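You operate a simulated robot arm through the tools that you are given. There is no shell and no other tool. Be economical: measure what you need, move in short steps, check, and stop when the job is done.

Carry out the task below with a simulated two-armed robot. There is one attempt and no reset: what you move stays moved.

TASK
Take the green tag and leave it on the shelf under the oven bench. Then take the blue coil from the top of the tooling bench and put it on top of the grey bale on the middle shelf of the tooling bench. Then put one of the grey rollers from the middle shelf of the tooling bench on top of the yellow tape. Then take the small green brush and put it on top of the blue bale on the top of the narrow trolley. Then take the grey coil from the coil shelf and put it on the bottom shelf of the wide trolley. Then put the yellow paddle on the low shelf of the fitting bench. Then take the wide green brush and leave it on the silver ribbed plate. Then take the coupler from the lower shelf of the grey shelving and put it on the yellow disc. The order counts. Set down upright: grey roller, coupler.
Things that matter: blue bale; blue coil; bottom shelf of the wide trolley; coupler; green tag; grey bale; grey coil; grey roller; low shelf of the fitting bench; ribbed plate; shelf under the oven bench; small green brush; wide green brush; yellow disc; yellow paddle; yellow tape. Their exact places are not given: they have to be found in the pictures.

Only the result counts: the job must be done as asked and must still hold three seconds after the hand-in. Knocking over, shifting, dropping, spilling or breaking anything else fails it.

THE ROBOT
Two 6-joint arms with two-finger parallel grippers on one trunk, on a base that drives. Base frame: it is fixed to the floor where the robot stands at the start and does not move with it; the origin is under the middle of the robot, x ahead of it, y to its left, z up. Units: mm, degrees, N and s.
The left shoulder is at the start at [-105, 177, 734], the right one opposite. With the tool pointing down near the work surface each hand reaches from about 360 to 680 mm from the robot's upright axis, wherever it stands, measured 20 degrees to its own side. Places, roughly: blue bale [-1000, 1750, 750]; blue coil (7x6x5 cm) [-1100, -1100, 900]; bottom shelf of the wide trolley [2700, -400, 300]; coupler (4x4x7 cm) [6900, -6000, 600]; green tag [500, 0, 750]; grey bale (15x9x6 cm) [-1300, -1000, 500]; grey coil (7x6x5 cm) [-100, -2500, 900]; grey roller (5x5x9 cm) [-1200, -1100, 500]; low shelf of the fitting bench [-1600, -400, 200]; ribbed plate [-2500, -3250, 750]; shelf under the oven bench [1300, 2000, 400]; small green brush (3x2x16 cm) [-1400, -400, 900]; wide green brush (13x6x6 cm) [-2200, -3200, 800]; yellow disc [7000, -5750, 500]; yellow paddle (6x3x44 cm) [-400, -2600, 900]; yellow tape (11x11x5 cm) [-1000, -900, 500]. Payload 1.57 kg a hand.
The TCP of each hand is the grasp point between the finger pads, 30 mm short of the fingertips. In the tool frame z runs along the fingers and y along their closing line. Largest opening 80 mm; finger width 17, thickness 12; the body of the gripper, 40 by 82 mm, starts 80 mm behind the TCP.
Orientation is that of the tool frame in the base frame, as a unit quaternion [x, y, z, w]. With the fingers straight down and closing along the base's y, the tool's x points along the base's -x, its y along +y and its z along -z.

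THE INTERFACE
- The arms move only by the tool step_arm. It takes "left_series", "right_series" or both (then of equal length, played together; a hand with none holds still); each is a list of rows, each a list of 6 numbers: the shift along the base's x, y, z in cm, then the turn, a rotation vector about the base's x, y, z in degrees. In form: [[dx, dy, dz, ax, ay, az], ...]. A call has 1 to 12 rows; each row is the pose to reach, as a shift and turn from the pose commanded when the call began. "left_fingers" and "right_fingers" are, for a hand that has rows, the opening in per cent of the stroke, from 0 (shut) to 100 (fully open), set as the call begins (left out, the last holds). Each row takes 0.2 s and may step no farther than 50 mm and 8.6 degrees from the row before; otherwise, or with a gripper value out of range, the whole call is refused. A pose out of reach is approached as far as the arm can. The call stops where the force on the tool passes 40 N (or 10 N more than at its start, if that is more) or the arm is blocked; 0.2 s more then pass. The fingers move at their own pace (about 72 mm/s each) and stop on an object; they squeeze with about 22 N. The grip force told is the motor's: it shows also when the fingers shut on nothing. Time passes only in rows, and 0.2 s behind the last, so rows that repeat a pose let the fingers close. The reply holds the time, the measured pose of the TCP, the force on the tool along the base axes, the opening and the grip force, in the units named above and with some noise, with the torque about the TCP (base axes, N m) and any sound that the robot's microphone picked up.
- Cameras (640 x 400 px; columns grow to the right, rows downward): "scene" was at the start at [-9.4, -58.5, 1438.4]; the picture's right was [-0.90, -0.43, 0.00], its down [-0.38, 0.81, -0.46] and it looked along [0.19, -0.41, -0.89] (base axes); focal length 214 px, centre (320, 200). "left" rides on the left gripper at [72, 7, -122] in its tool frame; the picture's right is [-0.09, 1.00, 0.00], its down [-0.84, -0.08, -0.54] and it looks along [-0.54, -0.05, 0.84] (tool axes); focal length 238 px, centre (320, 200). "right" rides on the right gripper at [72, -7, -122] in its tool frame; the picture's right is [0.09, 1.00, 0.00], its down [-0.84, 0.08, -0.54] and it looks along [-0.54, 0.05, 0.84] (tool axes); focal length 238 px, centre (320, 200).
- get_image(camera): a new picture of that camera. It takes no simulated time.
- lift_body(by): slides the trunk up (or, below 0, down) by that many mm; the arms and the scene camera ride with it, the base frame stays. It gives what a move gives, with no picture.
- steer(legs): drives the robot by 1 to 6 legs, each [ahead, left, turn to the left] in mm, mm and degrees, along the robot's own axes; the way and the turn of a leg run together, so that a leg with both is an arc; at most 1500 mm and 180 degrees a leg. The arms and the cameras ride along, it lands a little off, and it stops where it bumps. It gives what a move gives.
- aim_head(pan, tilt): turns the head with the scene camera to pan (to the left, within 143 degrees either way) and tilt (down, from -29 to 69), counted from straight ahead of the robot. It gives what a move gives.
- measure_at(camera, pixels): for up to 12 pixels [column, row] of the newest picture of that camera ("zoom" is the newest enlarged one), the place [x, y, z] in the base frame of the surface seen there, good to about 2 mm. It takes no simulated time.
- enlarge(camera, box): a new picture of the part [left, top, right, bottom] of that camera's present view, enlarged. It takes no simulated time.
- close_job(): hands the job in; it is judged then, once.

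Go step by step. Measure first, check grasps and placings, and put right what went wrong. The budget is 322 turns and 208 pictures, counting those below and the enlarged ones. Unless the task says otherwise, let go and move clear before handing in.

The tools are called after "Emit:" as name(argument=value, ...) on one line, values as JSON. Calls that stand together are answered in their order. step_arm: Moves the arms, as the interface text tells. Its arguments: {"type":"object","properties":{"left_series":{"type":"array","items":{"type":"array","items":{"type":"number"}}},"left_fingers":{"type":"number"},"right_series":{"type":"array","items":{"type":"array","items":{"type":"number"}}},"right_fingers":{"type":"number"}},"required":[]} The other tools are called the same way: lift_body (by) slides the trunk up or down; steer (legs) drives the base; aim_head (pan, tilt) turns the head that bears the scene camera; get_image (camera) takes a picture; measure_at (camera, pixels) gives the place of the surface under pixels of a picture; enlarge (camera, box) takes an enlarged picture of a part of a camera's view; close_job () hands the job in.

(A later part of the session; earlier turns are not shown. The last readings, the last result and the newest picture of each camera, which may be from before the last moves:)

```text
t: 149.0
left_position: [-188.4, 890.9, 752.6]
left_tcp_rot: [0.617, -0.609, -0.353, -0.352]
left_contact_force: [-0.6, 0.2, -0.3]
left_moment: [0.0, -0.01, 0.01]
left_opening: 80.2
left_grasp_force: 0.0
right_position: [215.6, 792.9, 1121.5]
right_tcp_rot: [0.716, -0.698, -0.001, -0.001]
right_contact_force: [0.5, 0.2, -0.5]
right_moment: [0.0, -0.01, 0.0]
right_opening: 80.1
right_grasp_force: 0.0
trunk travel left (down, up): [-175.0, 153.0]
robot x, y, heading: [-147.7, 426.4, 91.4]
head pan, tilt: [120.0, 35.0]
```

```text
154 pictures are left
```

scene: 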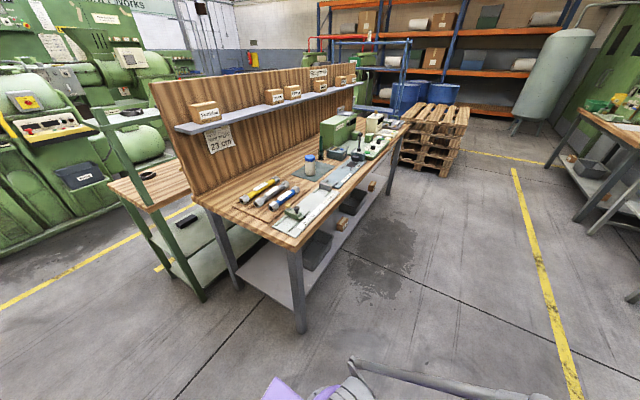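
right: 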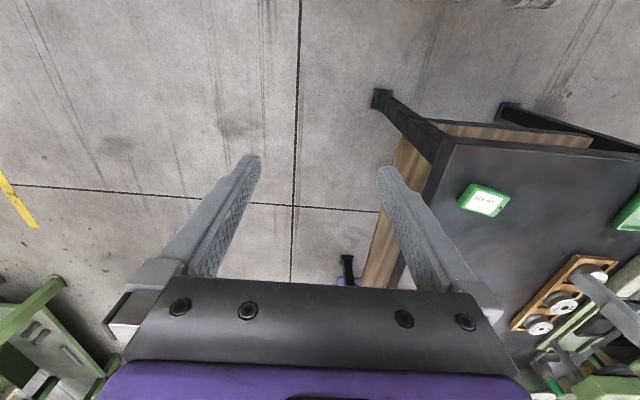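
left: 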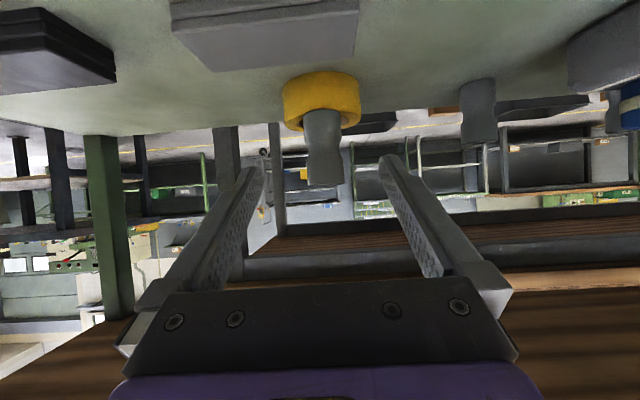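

Emit:
step_arm(left_series=[[0, 0, 5, 0, 0, 0], [0, 0, 10, 0, 0, 0], [0, 0, 15, 0, 0, 0], [0, 0, 20, 0, 0, 0], [0, 0, 22, 0, 0, 0]])

Emit:
steer(legs=[[130, 0, 0], [0, 1200, 0], [0, 0, 178]])

Emit:
aim_head(pan=0, tilt=35)

Emit:
get_image(camera="scene")

```text
t: 150.2
left_position: [-188.8, 891.9, 976.3]
left_tcp_rot: [0.617, -0.609, -0.353, -0.352]
left_contact_force: [0.5, 0.3, -0.9]
left_moment: [-0.01, 0.01, 0.02]
left_opening: 79.9
left_grasp_force: 0.1
right_position: [215.5, 792.7, 1120.7]
right_tcp_rot: [0.716, -0.698, 0.001, -0.001]
right_contact_force: [0.6, -0.5, 0.3]
right_moment: [0.03, 0.03, 0.02]
right_opening: 80.1
right_grasp_force: 0.1
trunk travel left (down, up): [-175.0, 153.0]
robot x, y, heading: [-146.5, 429.0, 91.3]
head pan, tilt: [120.0, 35.0]
```

```text
t: 169.1
left_position: [-1282.0, 58.2, 975.5]
left_tcp_rot: [0.603, 0.622, -0.349, 0.357]
left_contact_force: [-0.5, 0.2, 0.0]
left_moment: [0.04, 0.01, 0.0]
left_opening: 79.9
left_grasp_force: 0.0
right_position: [-1686.5, 149.4, 1120.8]
right_tcp_rot: [0.691, 0.723, -0.001, -0.001]
right_contact_force: [-0.4, 0.8, 0.0]
right_moment: [0.0, -0.02, 0.0]
right_opening: 80.0
right_grasp_force: 0.0
trunk travel left (down, up): [-175.0, 153.0]
robot x, y, heading: [-1333.6, 519.7, -87.3]
head pan, tilt: [120.0, 35.0]
```

```text
t: 171.1
left_position: [-1280.8, 57.0, 974.2]
left_tcp_rot: [0.603, 0.622, -0.349, 0.357]
left_contact_force: [-0.5, -0.3, 0.1]
left_moment: [-0.01, 0.04, -0.04]
left_opening: 80.0
left_grasp_force: 0.0
right_position: [-1686.9, 150.4, 1121.4]
right_tcp_rot: [0.691, 0.723, 0.0, 0.0]
right_contact_force: [0.1, -0.3, 0.8]
right_moment: [-0.02, 0.0, 0.0]
right_opening: 79.8
right_grasp_force: 0.1
trunk travel left (down, up): [-175.0, 153.0]
robot x, y, heading: [-1330.8, 519.7, -87.7]
head pan, tilt: [0.0, 35.0]
```

```text
153 pictures are left
```

scene: 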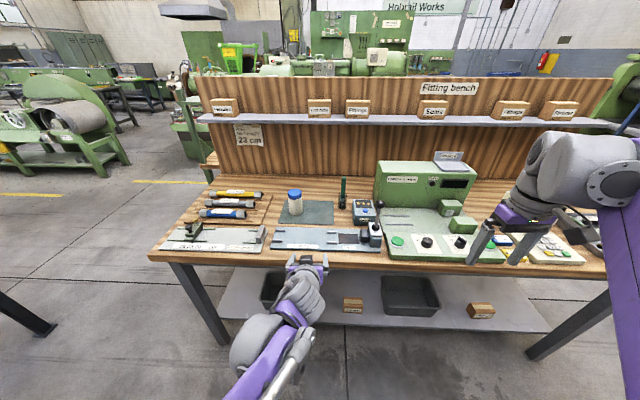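

Emit:
enlarge(camera="scene", box=[260, 160, 420, 260])

Emit:
measure_at(camera="zoom", pixels=[[332, 75], [332, 110], [332, 150], [332, 180], [335, 195], [300, 200], [240, 200], [415, 220], [140, 160], [345, 130], [319, 130]])

```text
4.00 times, centred on (340, 210) of scene
```

zoom: 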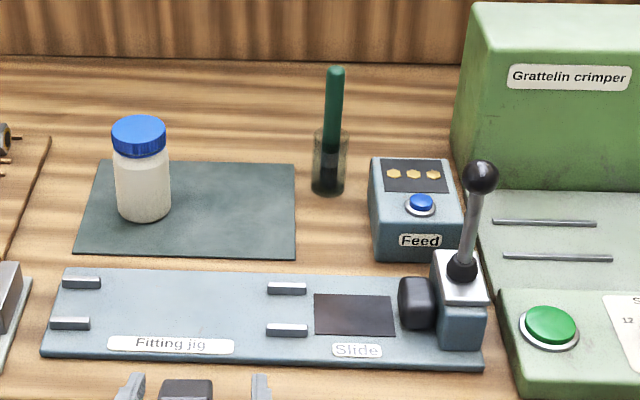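

```text
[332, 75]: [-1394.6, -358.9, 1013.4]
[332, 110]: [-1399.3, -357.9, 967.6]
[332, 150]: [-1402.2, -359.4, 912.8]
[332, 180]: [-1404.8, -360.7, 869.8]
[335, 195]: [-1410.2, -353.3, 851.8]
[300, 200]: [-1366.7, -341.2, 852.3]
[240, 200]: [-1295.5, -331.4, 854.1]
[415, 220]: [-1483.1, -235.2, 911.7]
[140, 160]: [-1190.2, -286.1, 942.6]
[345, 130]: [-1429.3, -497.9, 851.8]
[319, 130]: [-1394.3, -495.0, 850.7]
```

The brush handle stands upright in a small cup at about (-1398,-360), top z 1015. I'll measure its neighbours before a near-horizontal approach.

Emit:
measure_at(camera="zoom", pixels=[[480, 175], [470, 260], [400, 300], [372, 165], [458, 170], [327, 130], [318, 140], [347, 140], [400, 165], [450, 110], [327, 90], [343, 90]])

Emit:
step_arm(left_series=[[0, 0, 1, -7, 0, 0], [0, 0, 2, -14, 0, 0], [0, 0, 2, -20, 0, 0]])

Emit:
steer(legs=[[0, -125, -2], [120, 0, 0]])

Emit:
get_image(camera="left")

Emit:
get_image(camera="scene")

```text
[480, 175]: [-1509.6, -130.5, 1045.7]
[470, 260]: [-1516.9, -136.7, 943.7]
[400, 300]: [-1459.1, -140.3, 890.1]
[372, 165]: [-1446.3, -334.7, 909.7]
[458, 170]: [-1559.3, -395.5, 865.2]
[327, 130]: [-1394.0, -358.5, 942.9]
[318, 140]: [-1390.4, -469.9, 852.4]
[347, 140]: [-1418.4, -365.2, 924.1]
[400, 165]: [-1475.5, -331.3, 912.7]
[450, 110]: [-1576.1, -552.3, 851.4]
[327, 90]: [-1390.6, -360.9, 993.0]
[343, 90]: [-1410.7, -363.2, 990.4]
```

```text
t: 171.9
left_position: [-1279.7, 58.5, 995.8]
left_tcp_rot: [0.532, 0.552, -0.452, 0.455]
left_contact_force: [-0.2, 1.5, 0.1]
left_moment: [-0.02, 0.0, 0.02]
left_opening: 79.9
left_grasp_force: 0.1
right_position: [-1687.4, 148.9, 1121.8]
right_tcp_rot: [0.691, 0.723, 0.0, -0.001]
right_contact_force: [0.2, -0.2, -0.7]
right_moment: [0.03, -0.02, 0.02]
right_opening: 80.0
right_grasp_force: 0.1
trunk travel left (down, up): [-175.0, 153.0]
robot x, y, heading: [-1331.4, 517.1, -87.5]
head pan, tilt: [0.0, 35.0]
```

```text
t: 174.5
left_position: [-1420.8, -65.7, 995.3]
left_tcp_rot: [0.541, 0.543, -0.46, 0.449]
left_contact_force: [-0.3, 0.1, -0.5]
left_moment: [0.02, 0.01, 0.03]
left_opening: 79.9
left_grasp_force: 0.1
right_position: [-1824.8, 39.4, 1121.6]
right_tcp_rot: [0.704, 0.711, 0.0, 0.0]
right_contact_force: [-0.8, 0.4, -0.4]
right_moment: [0.0, -0.04, 0.01]
right_opening: 79.9
right_grasp_force: 0.0
trunk travel left (down, up): [-175.0, 153.0]
robot x, y, heading: [-1459.0, 399.6, -89.7]
head pan, tilt: [0.0, 35.0]
```

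```text
151 pictures are left
```

left: 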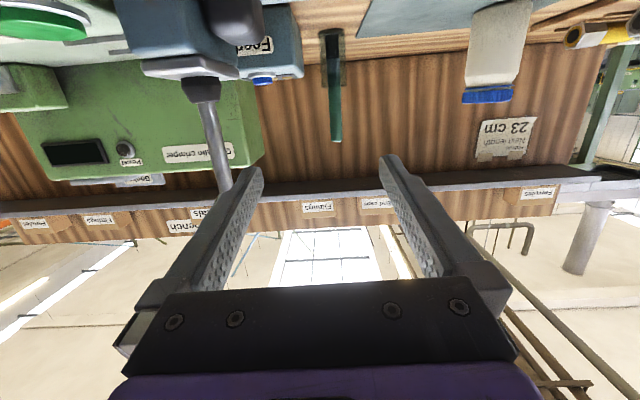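

```text
150 pictures are left
```

scene: 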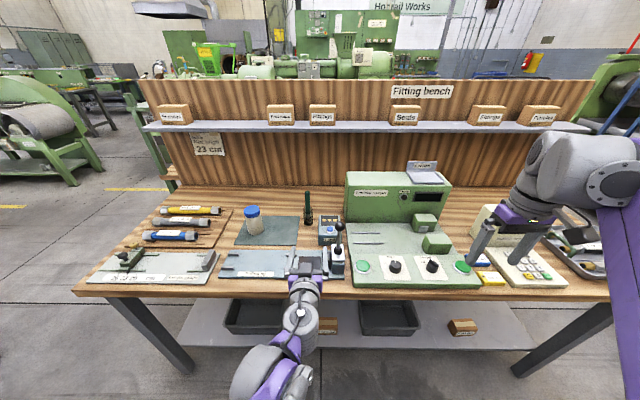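

Emit:
step_arm(left_series=[[2, 0, 0, 0, 0, 0]])

Emit:
steer(legs=[[120, 0, 0]])

Emit:
get_image(camera="left")

```text
t: 174.9
left_position: [-1402.0, -64.3, 995.0]
left_tcp_rot: [0.541, 0.544, -0.459, 0.449]
left_contact_force: [0.5, -0.1, -0.2]
left_moment: [0.02, -0.01, -0.03]
left_opening: 79.8
left_grasp_force: 0.0
right_position: [-1824.9, 40.6, 1121.9]
right_tcp_rot: [0.703, 0.711, 0.0, 0.0]
right_contact_force: [0.6, -0.7, -0.4]
right_moment: [-0.01, -0.06, 0.02]
right_opening: 79.9
right_grasp_force: 0.1
trunk travel left (down, up): [-175.0, 153.0]
robot x, y, heading: [-1457.0, 399.4, -89.4]
head pan, tilt: [0.0, 35.0]
```

```text
t: 176.1
left_position: [-1399.6, -182.9, 995.0]
left_tcp_rot: [0.541, 0.543, -0.459, 0.448]
left_contact_force: [-0.1, 0.4, 0.7]
left_moment: [0.01, 0.01, 0.03]
left_opening: 79.9
left_grasp_force: 0.0
right_position: [-1824.5, -78.9, 1121.9]
right_tcp_rot: [0.704, 0.71, 0.001, -0.001]
right_contact_force: [0.1, 0.2, 0.2]
right_moment: [0.01, 0.02, 0.04]
right_opening: 80.1
right_grasp_force: 0.0
trunk travel left (down, up): [-175.0, 153.0]
robot x, y, heading: [-1459.4, 283.7, -89.3]
head pan, tilt: [0.0, 35.0]
```

```text
149 pictures are left
```

left: 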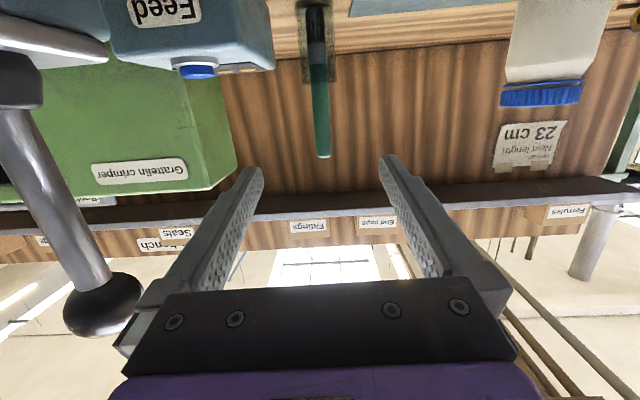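

Emit:
step_arm(left_series=[[0, -4.5, -0.5, 0, 0, 0], [0, -9, -1, 0, 0, 0], [0, -13, -1.3, 0, 0, 0]])

Emit:
get_image(camera="left")

Emit:
get_image(camera="scene")

```text
t: 176.9
left_position: [-1399.7, -312.9, 982.1]
left_tcp_rot: [0.542, 0.543, -0.459, 0.448]
left_contact_force: [0.7, -0.2, 0.8]
left_moment: [0.01, -0.05, -0.03]
left_opening: 80.2
left_grasp_force: 0.0
right_position: [-1824.2, -78.6, 1122.2]
right_tcp_rot: [0.704, 0.71, 0.001, -0.001]
right_contact_force: [-0.3, -0.9, -0.6]
right_moment: [0.0, 0.01, 0.01]
right_opening: 80.1
right_grasp_force: 0.1
trunk travel left (down, up): [-175.0, 153.0]
robot x, y, heading: [-1454.7, 279.7, -89.5]
head pan, tilt: [0.0, 35.0]
```

```text
148 pictures are left
```

left: 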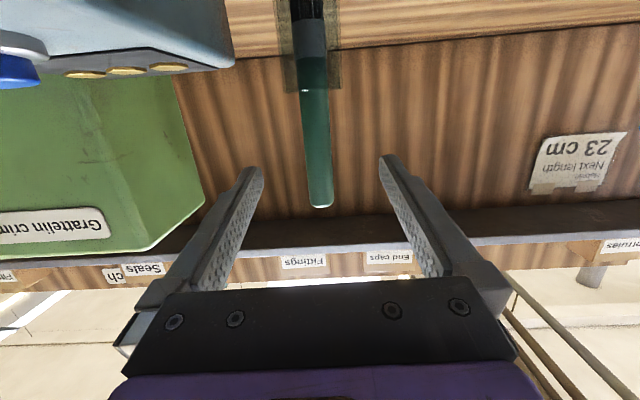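

```text
147 pictures are left
```

scene: 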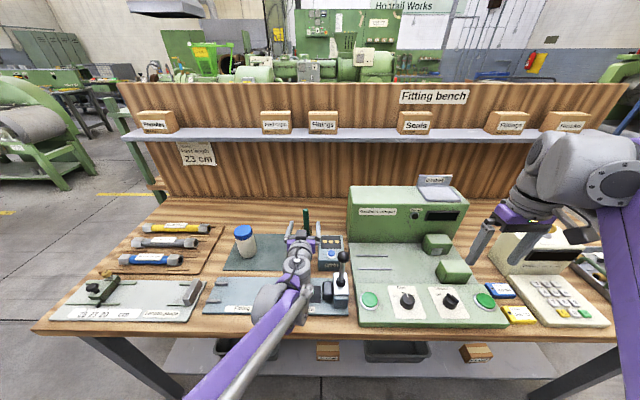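

Emit:
measure_at(camera="left", pixels=[[305, 150], [328, 150], [316, 150], [316, 120], [320, 200], [312, 70], [288, 75], [338, 75], [308, 30]])

```text
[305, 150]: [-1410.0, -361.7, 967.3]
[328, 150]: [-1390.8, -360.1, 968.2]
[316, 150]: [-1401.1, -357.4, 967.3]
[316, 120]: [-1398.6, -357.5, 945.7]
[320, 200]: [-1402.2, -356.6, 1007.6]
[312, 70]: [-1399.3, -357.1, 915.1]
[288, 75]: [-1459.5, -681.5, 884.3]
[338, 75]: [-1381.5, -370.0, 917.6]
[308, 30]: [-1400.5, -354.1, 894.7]
```

Emit:
step_arm(left_series=[[0, -2.5, 0, 0, 0, 0], [-0.1, -4.6, 0.3, 0, 0, 0]])

Emit:
step_arm(left_series=[[0, 0, 0, 0, 0, 0], [0, 0, 0, 0, 0, 0], [0, 0, 0, 0, 0, 0], [0, 0, 0, 0, 0, 0]], left_fingers=0)

Emit:
get_image(camera="left")

```text
t: 177.5
left_position: [-1398.7, -357.7, 985.2]
left_tcp_rot: [0.541, 0.544, -0.459, 0.449]
left_contact_force: [0.4, 1.0, -0.5]
left_moment: [-0.03, 0.01, 0.01]
left_opening: 80.0
left_grasp_force: 0.1
right_position: [-1823.6, -76.4, 1121.1]
right_tcp_rot: [0.704, 0.711, 0.0, 0.0]
right_contact_force: [0.5, -0.2, 0.6]
right_moment: [-0.03, -0.03, -0.01]
right_opening: 80.2
right_grasp_force: 0.0
trunk travel left (down, up): [-175.0, 153.0]
robot x, y, heading: [-1459.8, 280.8, -89.8]
head pan, tilt: [0.0, 35.0]
```

```text
t: 178.5
left_position: [-1399.7, -357.8, 985.0]
left_tcp_rot: [0.542, 0.543, -0.459, 0.448]
left_contact_force: [0.0, 0.7, 0.1]
left_moment: [-0.03, -0.3, 0.13]
left_opening: 15.2
left_grasp_force: 21.2
right_position: [-1822.7, -77.5, 1121.7]
right_tcp_rot: [0.703, 0.711, 0.001, 0.0]
right_contact_force: [-0.3, -0.4, -0.5]
right_moment: [-0.02, 0.05, -0.01]
right_opening: 80.2
right_grasp_force: 0.1
trunk travel left (down, up): [-175.0, 153.0]
robot x, y, heading: [-1457.4, 278.3, -89.2]
head pan, tilt: [0.0, 35.0]
```

```text
146 pictures are left
```

left: 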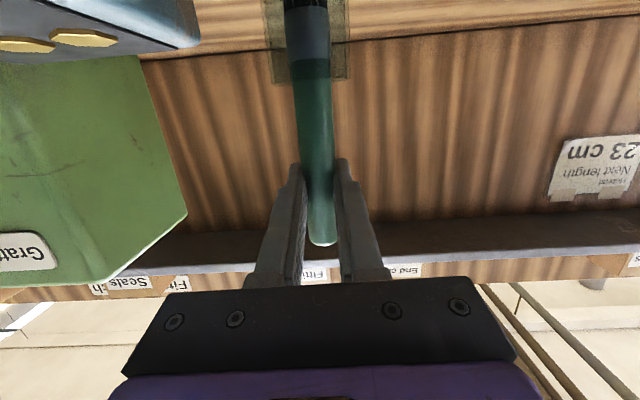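

Emit:
lift_body(by=130)

Emit:
get_image(camera="left")

Emit:
get_image(camera="scene")

```text
t: 180.1
left_position: [-1401.3, -357.3, 1115.5]
left_tcp_rot: [0.541, 0.543, -0.459, 0.449]
left_contact_force: [-0.3, 0.1, -0.3]
left_moment: [-0.02, 0.03, 0.0]
left_opening: 18.9
left_grasp_force: 22.4
right_position: [-1822.8, -77.2, 1251.3]
right_tcp_rot: [0.704, 0.711, 0.0, 0.001]
right_contact_force: [0.3, 0.7, -0.6]
right_moment: [0.0, -0.03, -0.02]
right_opening: 80.0
right_grasp_force: 0.0
trunk travel left (down, up): [-305.0, 23.0]
robot x, y, heading: [-1458.3, 279.5, -89.5]
head pan, tilt: [0.0, 35.0]
```

```text
145 pictures are left
```

left: 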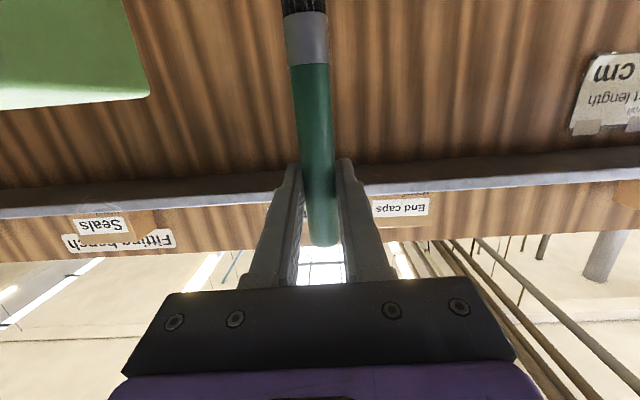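

```text
144 pictures are left
```

scene: 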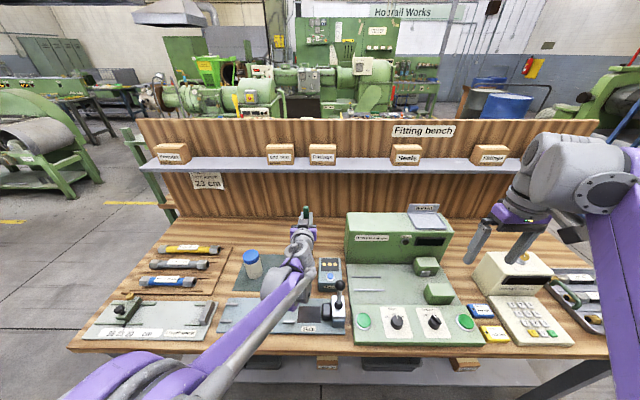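

The brush has come out of its cup. I'll back away, then check the cup and turn toward the narrow trolley.

Emit:
steer(legs=[[-420, 0, 0]])

Emit:
get_image(camera="scene")

Emit:
get_image(camera="left")

```text
t: 182.7
left_position: [-1407.1, 59.2, 1114.8]
left_tcp_rot: [0.542, 0.542, -0.46, 0.447]
left_contact_force: [-0.4, 0.7, -0.8]
left_moment: [-0.04, -0.01, -0.01]
left_opening: 18.8
left_grasp_force: 22.0
right_position: [-1828.3, 342.4, 1251.7]
right_tcp_rot: [0.704, 0.71, 0.0, -0.001]
right_contact_force: [0.4, -0.2, 0.0]
right_moment: [-0.02, 0.05, 0.0]
right_opening: 80.3
right_grasp_force: 0.1
trunk travel left (down, up): [-305.0, 23.0]
robot x, y, heading: [-1462.9, 698.2, -89.7]
head pan, tilt: [0.0, 35.0]
```

```text
143 pictures are left
```

scene: 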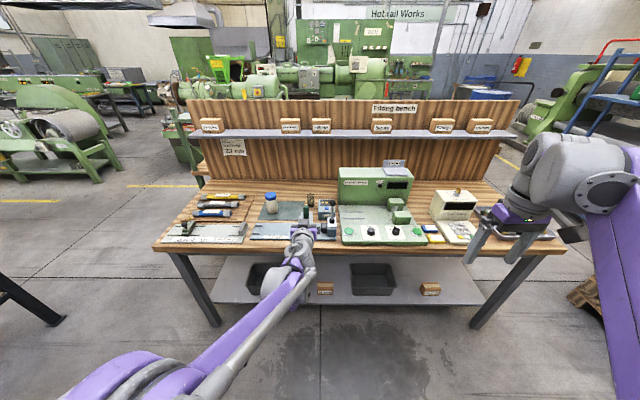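

```text
142 pictures are left
```

left: 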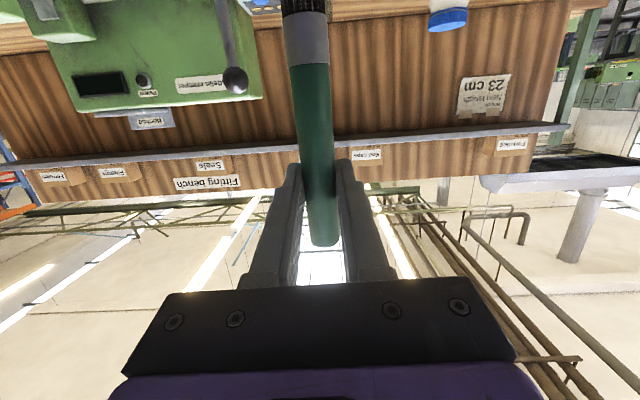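

Emit:
enlarge(camera="scene", box=[200, 180, 520, 330])

Emit:
measure_at(camera="scene", pixels=[[340, 280], [340, 292], [340, 305], [325, 288], [430, 288], [455, 285], [225, 285], [255, 300], [365, 300], [390, 300], [420, 305], [470, 300]])

Emit:
steer(legs=[[0, 0, 179], [0, -540, 0]])

Emit:
aim_head(pan=0, tilt=40)

Emit:
get_image(camera="scene")

```text
2.00 times, centred on (360, 255) of scene
```

zoom: 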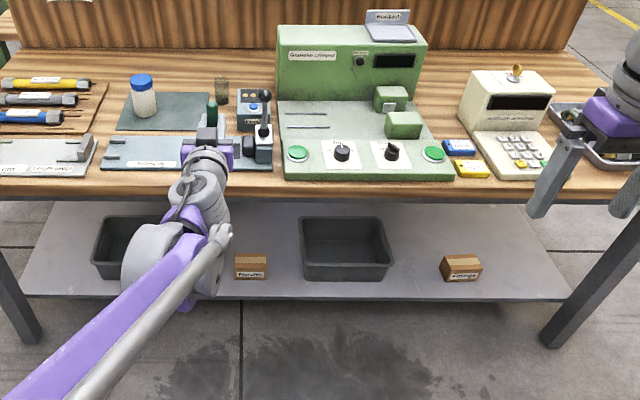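

```text
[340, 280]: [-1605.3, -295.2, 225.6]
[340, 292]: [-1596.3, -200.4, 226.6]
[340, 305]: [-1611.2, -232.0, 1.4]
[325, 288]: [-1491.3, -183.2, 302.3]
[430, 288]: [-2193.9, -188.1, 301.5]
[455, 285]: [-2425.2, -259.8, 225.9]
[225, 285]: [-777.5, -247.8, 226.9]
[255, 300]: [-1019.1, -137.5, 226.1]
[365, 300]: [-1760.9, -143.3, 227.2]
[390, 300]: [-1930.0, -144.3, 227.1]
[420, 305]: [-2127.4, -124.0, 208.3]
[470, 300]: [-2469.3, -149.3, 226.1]
```

```text
t: 195.1
left_position: [-904.1, 1289.8, 1115.3]
left_tcp_rot: [-0.513, 0.571, 0.422, 0.483]
left_contact_force: [-0.3, -0.4, -1.3]
left_moment: [-0.02, 0.02, -0.01]
left_opening: 18.7
left_grasp_force: 21.6
right_position: [-516.4, 963.2, 1251.1]
right_tcp_rot: [-0.67, 0.742, 0.0, 0.0]
right_contact_force: [-0.5, -0.2, 0.3]
right_moment: [0.0, 0.01, 0.02]
right_opening: 79.8
right_grasp_force: 0.0
trunk travel left (down, up): [-305.0, 23.0]
robot x, y, heading: [-923.5, 648.8, 84.2]
head pan, tilt: [0.0, 35.0]
```

```text
t: 195.7
left_position: [-905.0, 1290.3, 1114.3]
left_tcp_rot: [-0.512, 0.571, 0.421, 0.484]
left_contact_force: [0.1, -0.2, -0.8]
left_moment: [-0.01, 0.01, -0.01]
left_opening: 18.9
left_grasp_force: 21.9
right_position: [-517.2, 962.4, 1251.5]
right_tcp_rot: [-0.67, 0.742, 0.0, 0.0]
right_contact_force: [-0.1, -0.3, -0.5]
right_moment: [0.01, 0.01, 0.01]
right_opening: 80.0
right_grasp_force: 0.1
trunk travel left (down, up): [-305.0, 23.0]
robot x, y, heading: [-919.5, 649.1, 84.2]
head pan, tilt: [0.0, 40.0]
```

```text
140 pictures are left
```

scene: 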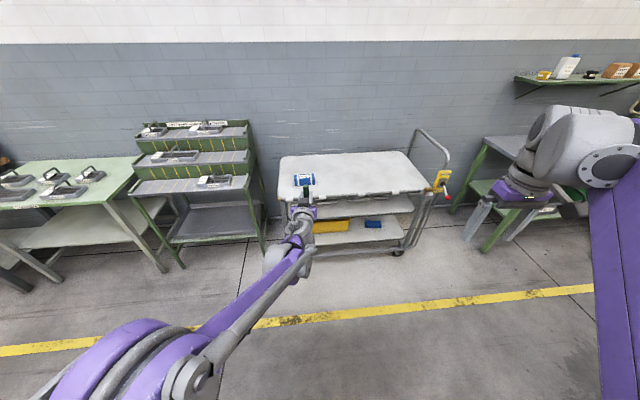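

Emit:
enlarge(camera="scene", box=[270, 160, 350, 210])

Emit:
measure_at(camera="zoom", pixels=[[200, 130], [350, 120], [360, 180], [205, 195], [280, 150], [280, 180], [355, 150], [195, 160], [280, 125], [400, 200], [100, 100]])

```text
8.00 times, centred on (310, 185) of scene
```

zoom: 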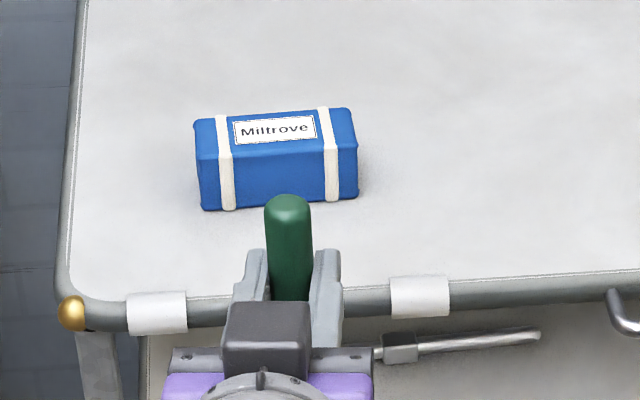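

```text
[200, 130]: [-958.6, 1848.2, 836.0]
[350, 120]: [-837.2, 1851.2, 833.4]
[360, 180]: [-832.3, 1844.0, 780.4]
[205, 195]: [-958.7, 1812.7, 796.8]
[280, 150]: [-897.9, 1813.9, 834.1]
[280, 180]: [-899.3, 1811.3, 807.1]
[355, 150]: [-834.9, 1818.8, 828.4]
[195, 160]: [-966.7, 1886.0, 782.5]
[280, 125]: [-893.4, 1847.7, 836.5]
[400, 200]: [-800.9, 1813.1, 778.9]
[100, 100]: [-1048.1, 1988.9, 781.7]
```

The cup is still standing. Blue bale top: x -960…-833, y 1811…~1873, z 835. I'll square the heading, lower the trunk, and retract before rotating the brush level along x.

Emit:
steer(legs=[[0, 0, 5.8]])

Emit:
lift_body(by=-100)

Emit:
step_arm(left_series=[[-1, -4, 0, 0, 0, 0], [-2, -8, 0, 0, 0, 0], [-3, -12, 0, 0, 0, 0]])

Emit:
step_arm(left_series=[[0, 0, 0, -4.948, 4.948, -4.948], [0, 0, 0, -9.897, 9.897, -9.897], [0, 0, 0, -14.846, 14.846, -14.846], [0, 0, 0, -19.795, 19.795, -19.795], [0, 0, 0, -24.744, 24.744, -24.744], [0, 0, 0, -29.69, 29.69, -29.69], [0, 0, 0, -34.64, 34.64, -34.64]])

Emit:
get_image(camera="left")

```text
t: 196.7
left_position: [-969.4, 1289.0, 1115.4]
left_tcp_rot: [-0.541, 0.544, 0.445, 0.461]
left_contact_force: [-0.4, -0.1, -0.6]
left_moment: [0.01, 0.01, 0.0]
left_opening: 19.0
left_grasp_force: 22.2
right_position: [-550.3, 1001.3, 1251.1]
right_tcp_rot: [-0.706, 0.708, 0.001, 0.0]
right_contact_force: [0.6, 0.8, -1.0]
right_moment: [0.02, 0.01, 0.01]
right_opening: 80.0
right_grasp_force: 0.1
trunk travel left (down, up): [-305.0, 23.0]
robot x, y, heading: [-923.2, 643.6, 89.7]
head pan, tilt: [0.0, 40.0]
```

```text
t: 198.0
left_position: [-969.6, 1290.1, 1014.9]
left_tcp_rot: [-0.54, 0.545, 0.445, 0.462]
left_contact_force: [-0.5, -0.4, -0.4]
left_moment: [-0.02, -0.01, 0.0]
left_opening: 19.0
left_grasp_force: 22.3
right_position: [-549.5, 1001.8, 1153.6]
right_tcp_rot: [-0.707, 0.708, 0.0, 0.0]
right_contact_force: [-0.8, 0.4, 0.5]
right_moment: [0.03, -0.02, -0.01]
right_opening: 80.0
right_grasp_force: 0.0
trunk travel left (down, up): [-205.0, 123.0]
robot x, y, heading: [-921.1, 646.6, 89.6]
head pan, tilt: [0.0, 40.0]
```

```text
t: 198.8
left_position: [-1000.9, 1165.4, 1016.3]
left_tcp_rot: [-0.54, 0.544, 0.446, 0.462]
left_contact_force: [0.4, 0.3, -0.3]
left_moment: [0.01, 0.0, -0.03]
left_opening: 18.9
left_grasp_force: 21.9
right_position: [-550.6, 1001.0, 1152.6]
right_tcp_rot: [-0.706, 0.708, 0.001, 0.0]
right_contact_force: [-1.3, -0.7, -0.4]
right_moment: [0.01, -0.01, -0.01]
right_opening: 79.9
right_grasp_force: 0.0
trunk travel left (down, up): [-205.0, 123.0]
robot x, y, heading: [-921.2, 647.2, 89.9]
head pan, tilt: [0.0, 40.0]
```

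```text
t: 200.4
left_position: [-998.8, 1168.2, 1015.2]
left_tcp_rot: [-0.315, 0.89, 0.25, 0.215]
left_contact_force: [0.2, 0.7, 0.5]
left_moment: [0.0, 0.01, -0.03]
left_opening: 19.0
left_grasp_force: 21.8
right_position: [-550.2, 1001.9, 1150.3]
right_tcp_rot: [-0.707, 0.708, 0.0, 0.0]
right_contact_force: [0.6, 0.6, 1.7]
right_moment: [0.0, 0.0, -0.01]
right_opening: 80.0
right_grasp_force: 0.1
trunk travel left (down, up): [-205.0, 123.0]
robot x, y, heading: [-924.5, 648.2, 89.9]
head pan, tilt: [0.0, 40.0]
```

```text
138 pictures are left
```

left: 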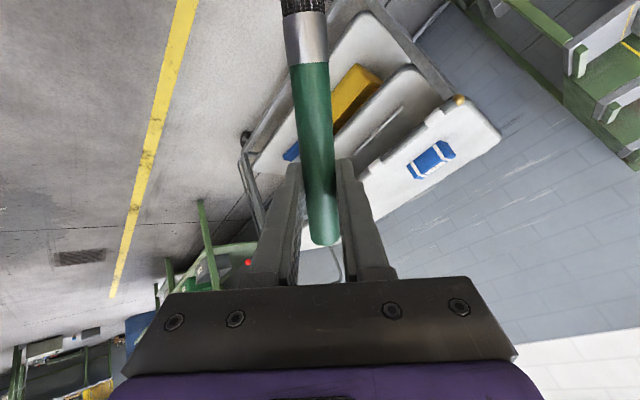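

Emit:
step_arm(left_series=[[0, 0, 0, -4.948, 4.948, -4.948], [0, 0, 0, -9.897, 9.897, -9.897], [0, 0, 0, -14.846, 14.846, -14.846], [0, 0, 0, -19.795, 19.795, -19.795], [0, 0, 0, -24.744, 24.744, -24.744], [0, 0, 0, -29.69, 29.69, -29.69], [0, 0, 0, -34.64, 34.64, -34.64]])

Emit:
get_image(camera="left")

Emit:
enlarge(camera="scene", box=[200, 130, 400, 330])

```text
t: 202.0
left_position: [-999.8, 1170.4, 1014.6]
left_tcp_rot: [-0.005, 0.996, -0.01, -0.09]
left_contact_force: [-0.2, -0.4, 0.7]
left_moment: [0.0, -0.03, 0.0]
left_opening: 19.0
left_grasp_force: 22.1
right_position: [-549.5, 1002.4, 1151.7]
right_tcp_rot: [-0.707, 0.707, -0.001, 0.0]
right_contact_force: [0.5, 0.1, -0.8]
right_moment: [0.0, -0.01, 0.01]
right_opening: 79.9
right_grasp_force: 0.1
trunk travel left (down, up): [-205.0, 123.0]
robot x, y, heading: [-923.4, 648.7, 89.8]
head pan, tilt: [0.0, 40.0]
```

```text
137 pictures are left
```

left: 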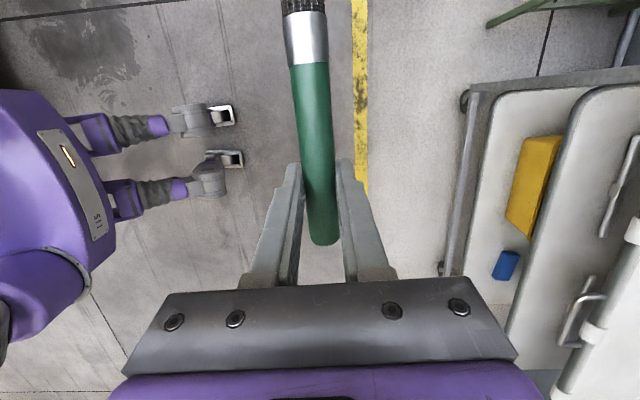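

```text
2.00 times, centred on (300, 230) of scene
```

zoom: 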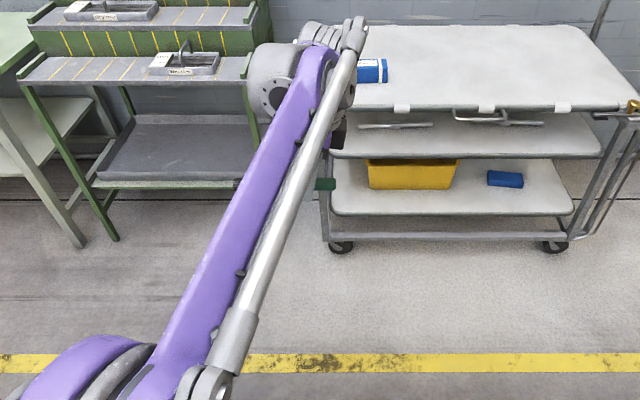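

Emit:
measure_at(camera="left", pixels=[[323, 238], [318, 150], [310, 90], [305, 40], [300, 5]])

```text
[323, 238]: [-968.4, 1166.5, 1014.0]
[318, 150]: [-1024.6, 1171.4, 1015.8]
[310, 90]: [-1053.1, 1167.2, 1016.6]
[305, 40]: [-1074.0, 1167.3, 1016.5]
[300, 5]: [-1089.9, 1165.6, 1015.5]
```

The brush is level along x: tip at x -966 and TCP at -1000, so the handle tip is 33 mm from the TCP. I'll drive to the trolley.

Emit:
steer(legs=[[0, -185, 0], [590, 0, 0]])

Emit:
get_image(camera="left")

Emit:
get_image(camera="scene")

```text
t: 207.1
left_position: [-808.6, 1743.3, 1015.3]
left_tcp_rot: [-0.003, 0.996, -0.011, -0.089]
left_contact_force: [0.3, 0.6, 0.2]
left_moment: [-0.02, 0.01, 0.01]
left_opening: 18.7
left_grasp_force: 22.5
right_position: [-360.4, 1575.0, 1152.0]
right_tcp_rot: [-0.705, 0.71, 0.0, 0.0]
right_contact_force: [0.4, 0.9, -0.3]
right_moment: [-0.04, 0.03, -0.04]
right_opening: 79.9
right_grasp_force: 0.1
trunk travel left (down, up): [-205.0, 123.0]
robot x, y, heading: [-731.9, 1222.8, 89.6]
head pan, tilt: [0.0, 40.0]
```

```text
135 pictures are left
```

left: 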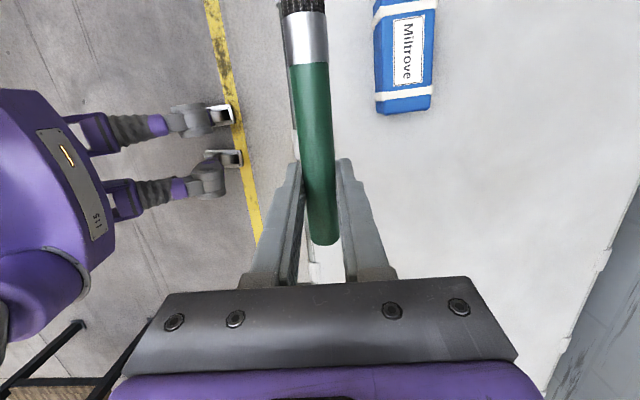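

```text
134 pictures are left
```

scene: 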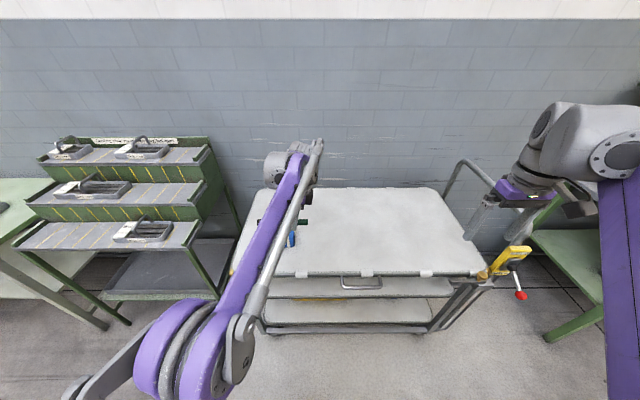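

Emit:
measure_at(camera="left", pixels=[[380, 92], [430, 88], [405, 92], [405, 50], [433, 30], [376, 40], [405, 105]])

```text
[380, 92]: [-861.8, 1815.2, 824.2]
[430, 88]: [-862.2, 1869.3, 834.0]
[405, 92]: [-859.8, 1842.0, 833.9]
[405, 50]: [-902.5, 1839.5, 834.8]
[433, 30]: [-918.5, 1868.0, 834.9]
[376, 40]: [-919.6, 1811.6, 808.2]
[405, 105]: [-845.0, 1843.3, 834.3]
```

Emit:
step_arm(left_series=[[-0.2, 4, 0, 0, 0, 0], [-0.5, 8, -1, 0, 0, 0], [-0.5, 9.9, -5, 0, 0, 0], [-0.5, 9.9, -9.5, 0, 0, 0], [-0.5, 9.9, -13, 0, 0, 0]])

Emit:
get_image(camera="left")

Emit:
measure_at(camera="left", pixels=[[318, 150], [310, 90], [305, 40], [365, 60], [365, 100], [365, 130], [270, 60]])

```text
t: 208.3
left_position: [-813.3, 1840.2, 884.5]
left_tcp_rot: [-0.004, 0.996, -0.011, -0.089]
left_contact_force: [-0.6, 0.1, -0.7]
left_moment: [0.01, -0.01, -0.01]
left_opening: 18.8
left_grasp_force: 22.1
left hand out of reach, approached as far as the arm can: row 2, 3
right_position: [-360.0, 1573.7, 1151.7]
right_tcp_rot: [-0.704, 0.71, 0.0, 0.0]
right_contact_force: [-0.5, 0.0, 0.0]
right_moment: [0.0, 0.0, -0.03]
right_opening: 80.2
right_grasp_force: 0.0
trunk travel left (down, up): [-205.0, 123.0]
robot x, y, heading: [-733.5, 1222.6, 89.7]
head pan, tilt: [0.0, 40.0]
```

```text
133 pictures are left
```

left: 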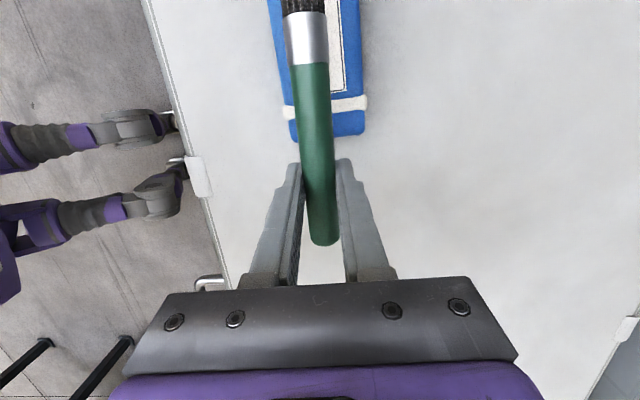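

```text
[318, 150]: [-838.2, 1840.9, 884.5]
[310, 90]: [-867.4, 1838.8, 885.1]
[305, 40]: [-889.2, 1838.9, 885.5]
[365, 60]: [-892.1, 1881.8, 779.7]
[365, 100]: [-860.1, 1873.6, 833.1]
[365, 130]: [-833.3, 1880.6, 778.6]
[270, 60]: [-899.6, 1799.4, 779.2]
```

Emit:
step_arm(left_series=[[0.2, 0, -1.0, 0, 0, 0], [0.2, 0, -1.8, 0, 0, 0], [0.2, 0, -2.2, 0, 0, 0]])

Emit:
step_arm(left_series=[[0, 0, -0.2, 0, 0, 0], [0, 0, -0.4, 0, 0, 0], [0, 0, -0.4, 0, 0, 0]])

Emit:
get_image(camera="left")

```text
t: 209.1
left_position: [-811.5, 1841.4, 863.1]
left_tcp_rot: [-0.004, 0.996, -0.011, -0.09]
left_contact_force: [0.5, 0.0, -0.6]
left_moment: [0.01, -0.01, 0.0]
left_opening: 19.1
left_grasp_force: 22.2
right_position: [-360.1, 1573.7, 1151.5]
right_tcp_rot: [-0.704, 0.71, 0.0, 0.0]
right_contact_force: [0.6, 0.6, -0.5]
right_moment: [0.02, -0.02, 0.0]
right_opening: 79.9
right_grasp_force: 0.0
trunk travel left (down, up): [-205.0, 123.0]
robot x, y, heading: [-734.2, 1219.5, 89.7]
head pan, tilt: [0.0, 40.0]
```

```text
t: 209.9
left_position: [-811.4, 1841.3, 857.2]
left_tcp_rot: [-0.003, 0.996, -0.01, -0.089]
left_contact_force: [-0.7, -0.6, -0.9]
left_moment: [0.02, -0.02, -0.01]
left_opening: 18.7
left_grasp_force: 22.3
right_position: [-359.9, 1574.4, 1151.2]
right_tcp_rot: [-0.705, 0.709, 0.0, -0.001]
right_contact_force: [-0.9, -0.8, -0.1]
right_moment: [0.01, 0.01, 0.04]
right_opening: 80.2
right_grasp_force: 0.1
trunk travel left (down, up): [-205.0, 123.0]
robot x, y, heading: [-729.6, 1222.8, 89.5]
head pan, tilt: [0.0, 40.0]
```

```text
132 pictures are left
```

left: 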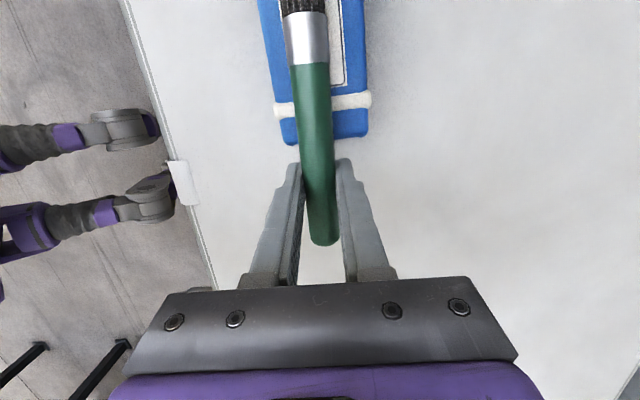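

No contact yet at 857. I'll keep lowering in small steps.

Emit:
step_arm(left_series=[[0, 0, -0.2, 0, 0, 0], [0, 0, -0.4, 0, 0, 0], [0, 0, -0.4, 0, 0, 0]])

Emit:
step_arm(left_series=[[0, 0, -0.15, 0, 0, 0], [0, 0, -0.3, 0, 0, 0], [0, 0, -0.3, 0, 0, 0]])

Emit:
measure_at(camera="left", pixels=[[318, 150], [310, 90], [350, 125], [283, 130]])

```text
t: 210.7
left_position: [-813.0, 1841.3, 855.7]
left_tcp_rot: [-0.004, 0.996, -0.011, -0.089]
left_contact_force: [-0.2, 0.1, 0.2]
left_moment: [0.0, -0.01, 0.03]
left_opening: 18.8
left_grasp_force: 22.3
right_position: [-361.2, 1574.7, 1151.7]
right_tcp_rot: [-0.704, 0.71, 0.0, 0.0]
right_contact_force: [0.1, -0.2, 0.0]
right_moment: [0.02, 0.01, -0.02]
right_opening: 80.0
right_grasp_force: 0.0
trunk travel left (down, up): [-205.0, 123.0]
robot x, y, heading: [-732.6, 1217.8, 89.7]
head pan, tilt: [0.0, 40.0]
```

```text
t: 211.5
left_position: [-812.6, 1841.6, 853.2]
left_tcp_rot: [-0.004, 0.996, -0.01, -0.089]
left_contact_force: [-0.6, -0.4, 18.4]
left_moment: [0.02, 0.39, 0.01]
left_opening: 19.0
left_grasp_force: 22.1
right_position: [-359.9, 1573.5, 1152.3]
right_tcp_rot: [-0.705, 0.709, 0.001, 0.001]
right_contact_force: [0.1, -0.1, 0.1]
right_moment: [-0.02, 0.03, -0.02]
right_opening: 80.0
right_grasp_force: 0.1
trunk travel left (down, up): [-205.0, 123.0]
robot x, y, heading: [-735.0, 1219.4, 89.3]
head pan, tilt: [0.0, 40.0]
```

```text
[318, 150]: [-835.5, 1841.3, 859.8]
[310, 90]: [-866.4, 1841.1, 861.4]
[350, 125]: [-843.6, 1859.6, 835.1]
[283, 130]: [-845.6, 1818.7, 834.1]
```

Emit:
step_arm(left_series=[[0, 0, 0.15, 0, 0, 0], [0, 0, 0.15, 0, 0, 0]])

Emit:
step_arm(left_series=[[0, 0, 0, 0, 0, 0], [0, 0, 0, 0, 0, 0], [0, 0, 0, 0, 0, 0]], left_fingers=60)

Emit:
get_image(camera="left")

```text
t: 212.1
left_position: [-811.6, 1842.3, 853.9]
left_tcp_rot: [-0.004, 0.996, -0.009, -0.089]
left_contact_force: [0.1, -2.8, 4.7]
left_moment: [-0.02, 0.12, 0.05]
left_opening: 18.6
left_grasp_force: 21.9
right_position: [-360.2, 1573.3, 1151.6]
right_tcp_rot: [-0.704, 0.71, 0.0, 0.0]
right_contact_force: [-0.8, -0.5, 0.1]
right_moment: [-0.01, 0.0, -0.03]
right_opening: 80.1
right_grasp_force: 0.0
trunk travel left (down, up): [-205.0, 123.0]
robot x, y, heading: [-734.8, 1219.7, 89.6]
head pan, tilt: [0.0, 40.0]
```

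```text
t: 212.9
left_position: [-812.7, 1841.3, 853.5]
left_tcp_rot: [-0.005, 0.996, -0.01, -0.089]
left_contact_force: [-0.1, 0.2, 0.0]
left_moment: [0.0, -0.01, 0.01]
left_opening: 47.9
left_grasp_force: 0.1
right_position: [-360.6, 1574.6, 1151.6]
right_tcp_rot: [-0.705, 0.709, 0.0, 0.0]
right_contact_force: [0.0, 0.3, -0.1]
right_moment: [-0.02, -0.02, 0.01]
right_opening: 79.9
right_grasp_force: 0.1
trunk travel left (down, up): [-205.0, 123.0]
robot x, y, heading: [-735.9, 1223.5, 89.7]
head pan, tilt: [0.0, 40.0]
```

```text
131 pictures are left
```

left: 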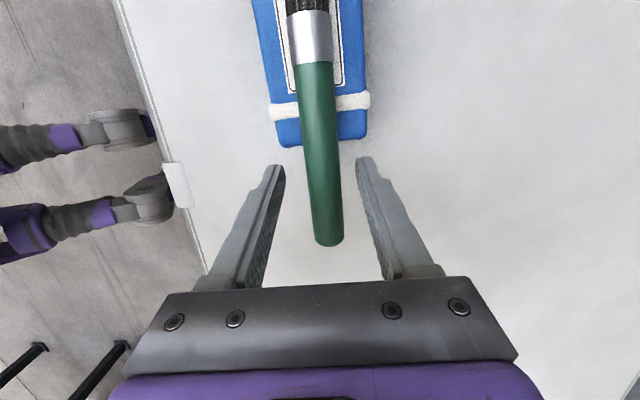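

Emit:
step_arm(left_series=[[0, 0, 4, 0, 0, 0], [0, 0, 8, 0, 0, 0], [0, 0, 12, 0, 0, 0], [0, -4, 15, 0, 0, 0]])

Emit:
get_image(camera="left")

```text
t: 213.9
left_position: [-812.6, 1801.8, 1004.7]
left_tcp_rot: [-0.004, 0.996, -0.009, -0.09]
left_contact_force: [0.1, 0.0, -0.4]
left_moment: [0.04, 0.01, -0.02]
left_opening: 48.0
left_grasp_force: 0.2
left hand out of reach, approached as far as the arm can: row 3
right_position: [-360.8, 1572.9, 1151.8]
right_tcp_rot: [-0.705, 0.709, 0.0, 0.001]
right_contact_force: [0.7, 0.2, -0.5]
right_moment: [0.02, 0.02, -0.01]
right_opening: 80.0
right_grasp_force: 0.1
trunk travel left (down, up): [-205.0, 123.0]
robot x, y, heading: [-731.5, 1223.2, 89.6]
head pan, tilt: [0.0, 40.0]
```

```text
130 pictures are left
```

left: 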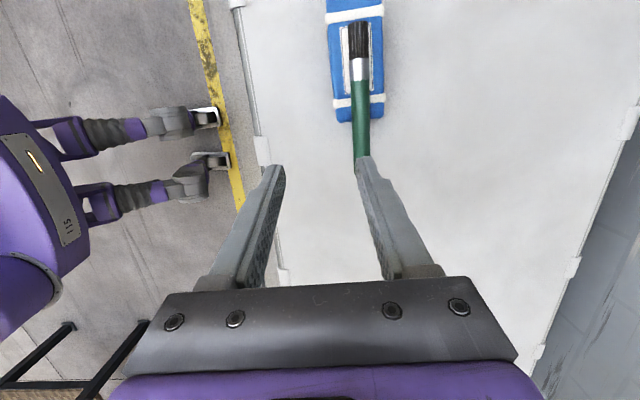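

The brush rests on the blue bale. Now I'll back away and return the left hand to forward pitch for the grey coil.

Emit:
steer(legs=[[-600, 0, 0]])

Emit:
step_arm(left_series=[[0, -1.5, 0, 4.948, -4.948, 4.948], [0, -3, 0, 9.897, -9.897, 9.897], [0, -4.5, 0, 14.846, -14.846, 14.846], [0, -6, 0, 19.795, -19.795, 19.795], [0, -7.5, 0, 24.744, -24.744, 24.744], [0, -9, 0, 29.69, -29.69, 29.69], [0, -10, 0, 34.64, -34.64, 34.64]], left_fingers=100)

Emit:
step_arm(left_series=[[0, 0, 0, 4.948, -4.948, 4.948], [0, 0, 0, 9.897, -9.897, 9.897], [0, 0, 0, 14.846, -14.846, 14.846], [0, 0, 0, 19.795, -19.795, 19.795], [0, 0, 0, 24.744, -24.744, 24.744], [0, 0, 0, 29.69, -29.69, 29.69], [0, 0, 0, 34.64, -34.64, 34.64]])

Emit:
step_arm(left_series=[[0, 0, 0, -7, 0, 0], [0, 0, 0, -14, 0, 0], [0, -2, 0, -20, 0, 0]])

```text
t: 217.3
left_position: [-816.4, 1204.7, 1002.2]
left_tcp_rot: [-0.004, 0.996, -0.01, -0.088]
left_contact_force: [-0.6, 0.3, 0.3]
left_moment: [0.05, 0.0, 0.02]
left_opening: 48.0
left_grasp_force: 0.0
right_position: [-364.6, 976.9, 1150.2]
right_tcp_rot: [-0.705, 0.709, 0.0, -0.001]
right_contact_force: [0.1, -0.4, 0.2]
right_moment: [0.01, -0.01, 0.0]
right_opening: 79.8
right_grasp_force: 0.0
trunk travel left (down, up): [-205.0, 123.0]
robot x, y, heading: [-733.6, 621.8, 89.7]
head pan, tilt: [0.0, 40.0]
```

```text
t: 218.9
left_position: [-807.9, 1315.6, 956.1]
left_tcp_rot: [-0.316, 0.89, 0.251, 0.214]
left_contact_force: [0.0, -0.3, -0.4]
left_moment: [0.03, 0.01, 0.01]
left_opening: 80.1
left_grasp_force: 0.0
left hand out of reach, approached as far as the arm can: row 2, 3, 4, 5, 6, 7
right_position: [-364.6, 976.1, 1151.2]
right_tcp_rot: [-0.705, 0.709, 0.001, 0.0]
right_contact_force: [-0.7, -0.2, 0.0]
right_moment: [0.02, 0.01, 0.0]
right_opening: 80.1
right_grasp_force: 0.0
trunk travel left (down, up): [-205.0, 123.0]
robot x, y, heading: [-736.9, 622.1, 89.9]
head pan, tilt: [0.0, 40.0]
```

```text
t: 220.5
left_position: [-789.3, 1394.1, 1088.9]
left_tcp_rot: [-0.543, 0.548, 0.441, 0.458]
left_contact_force: [0.0, 0.7, 2.1]
left_moment: [-0.11, 0.03, -0.03]
left_opening: 80.0
left_grasp_force: 0.0
left hand out of reach, approached as far as the arm can: row 1, 2, 3, 4, 5, 6, 7
right_position: [-364.2, 976.6, 1150.4]
right_tcp_rot: [-0.705, 0.709, 0.0, 0.0]
right_contact_force: [0.8, -0.3, 1.0]
right_moment: [0.0, 0.02, 0.01]
right_opening: 80.1
right_grasp_force: 0.0
trunk travel left (down, up): [-205.0, 123.0]
robot x, y, heading: [-737.8, 622.5, 89.6]
head pan, tilt: [0.0, 40.0]
```

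```text
t: 221.3
left_position: [-790.0, 1376.4, 1088.5]
left_tcp_rot: [-0.611, 0.615, 0.345, 0.36]
left_contact_force: [0.7, 1.0, -1.0]
left_moment: [0.01, 0.03, -0.05]
left_opening: 79.9
left_grasp_force: 0.1
right_position: [-364.1, 976.5, 1151.8]
right_tcp_rot: [-0.705, 0.709, 0.0, 0.001]
right_contact_force: [0.3, -0.3, -0.1]
right_moment: [0.02, 0.0, 0.01]
right_opening: 80.2
right_grasp_force: 0.1
trunk travel left (down, up): [-205.0, 123.0]
robot x, y, heading: [-735.9, 625.5, 89.6]
head pan, tilt: [0.0, 40.0]
```

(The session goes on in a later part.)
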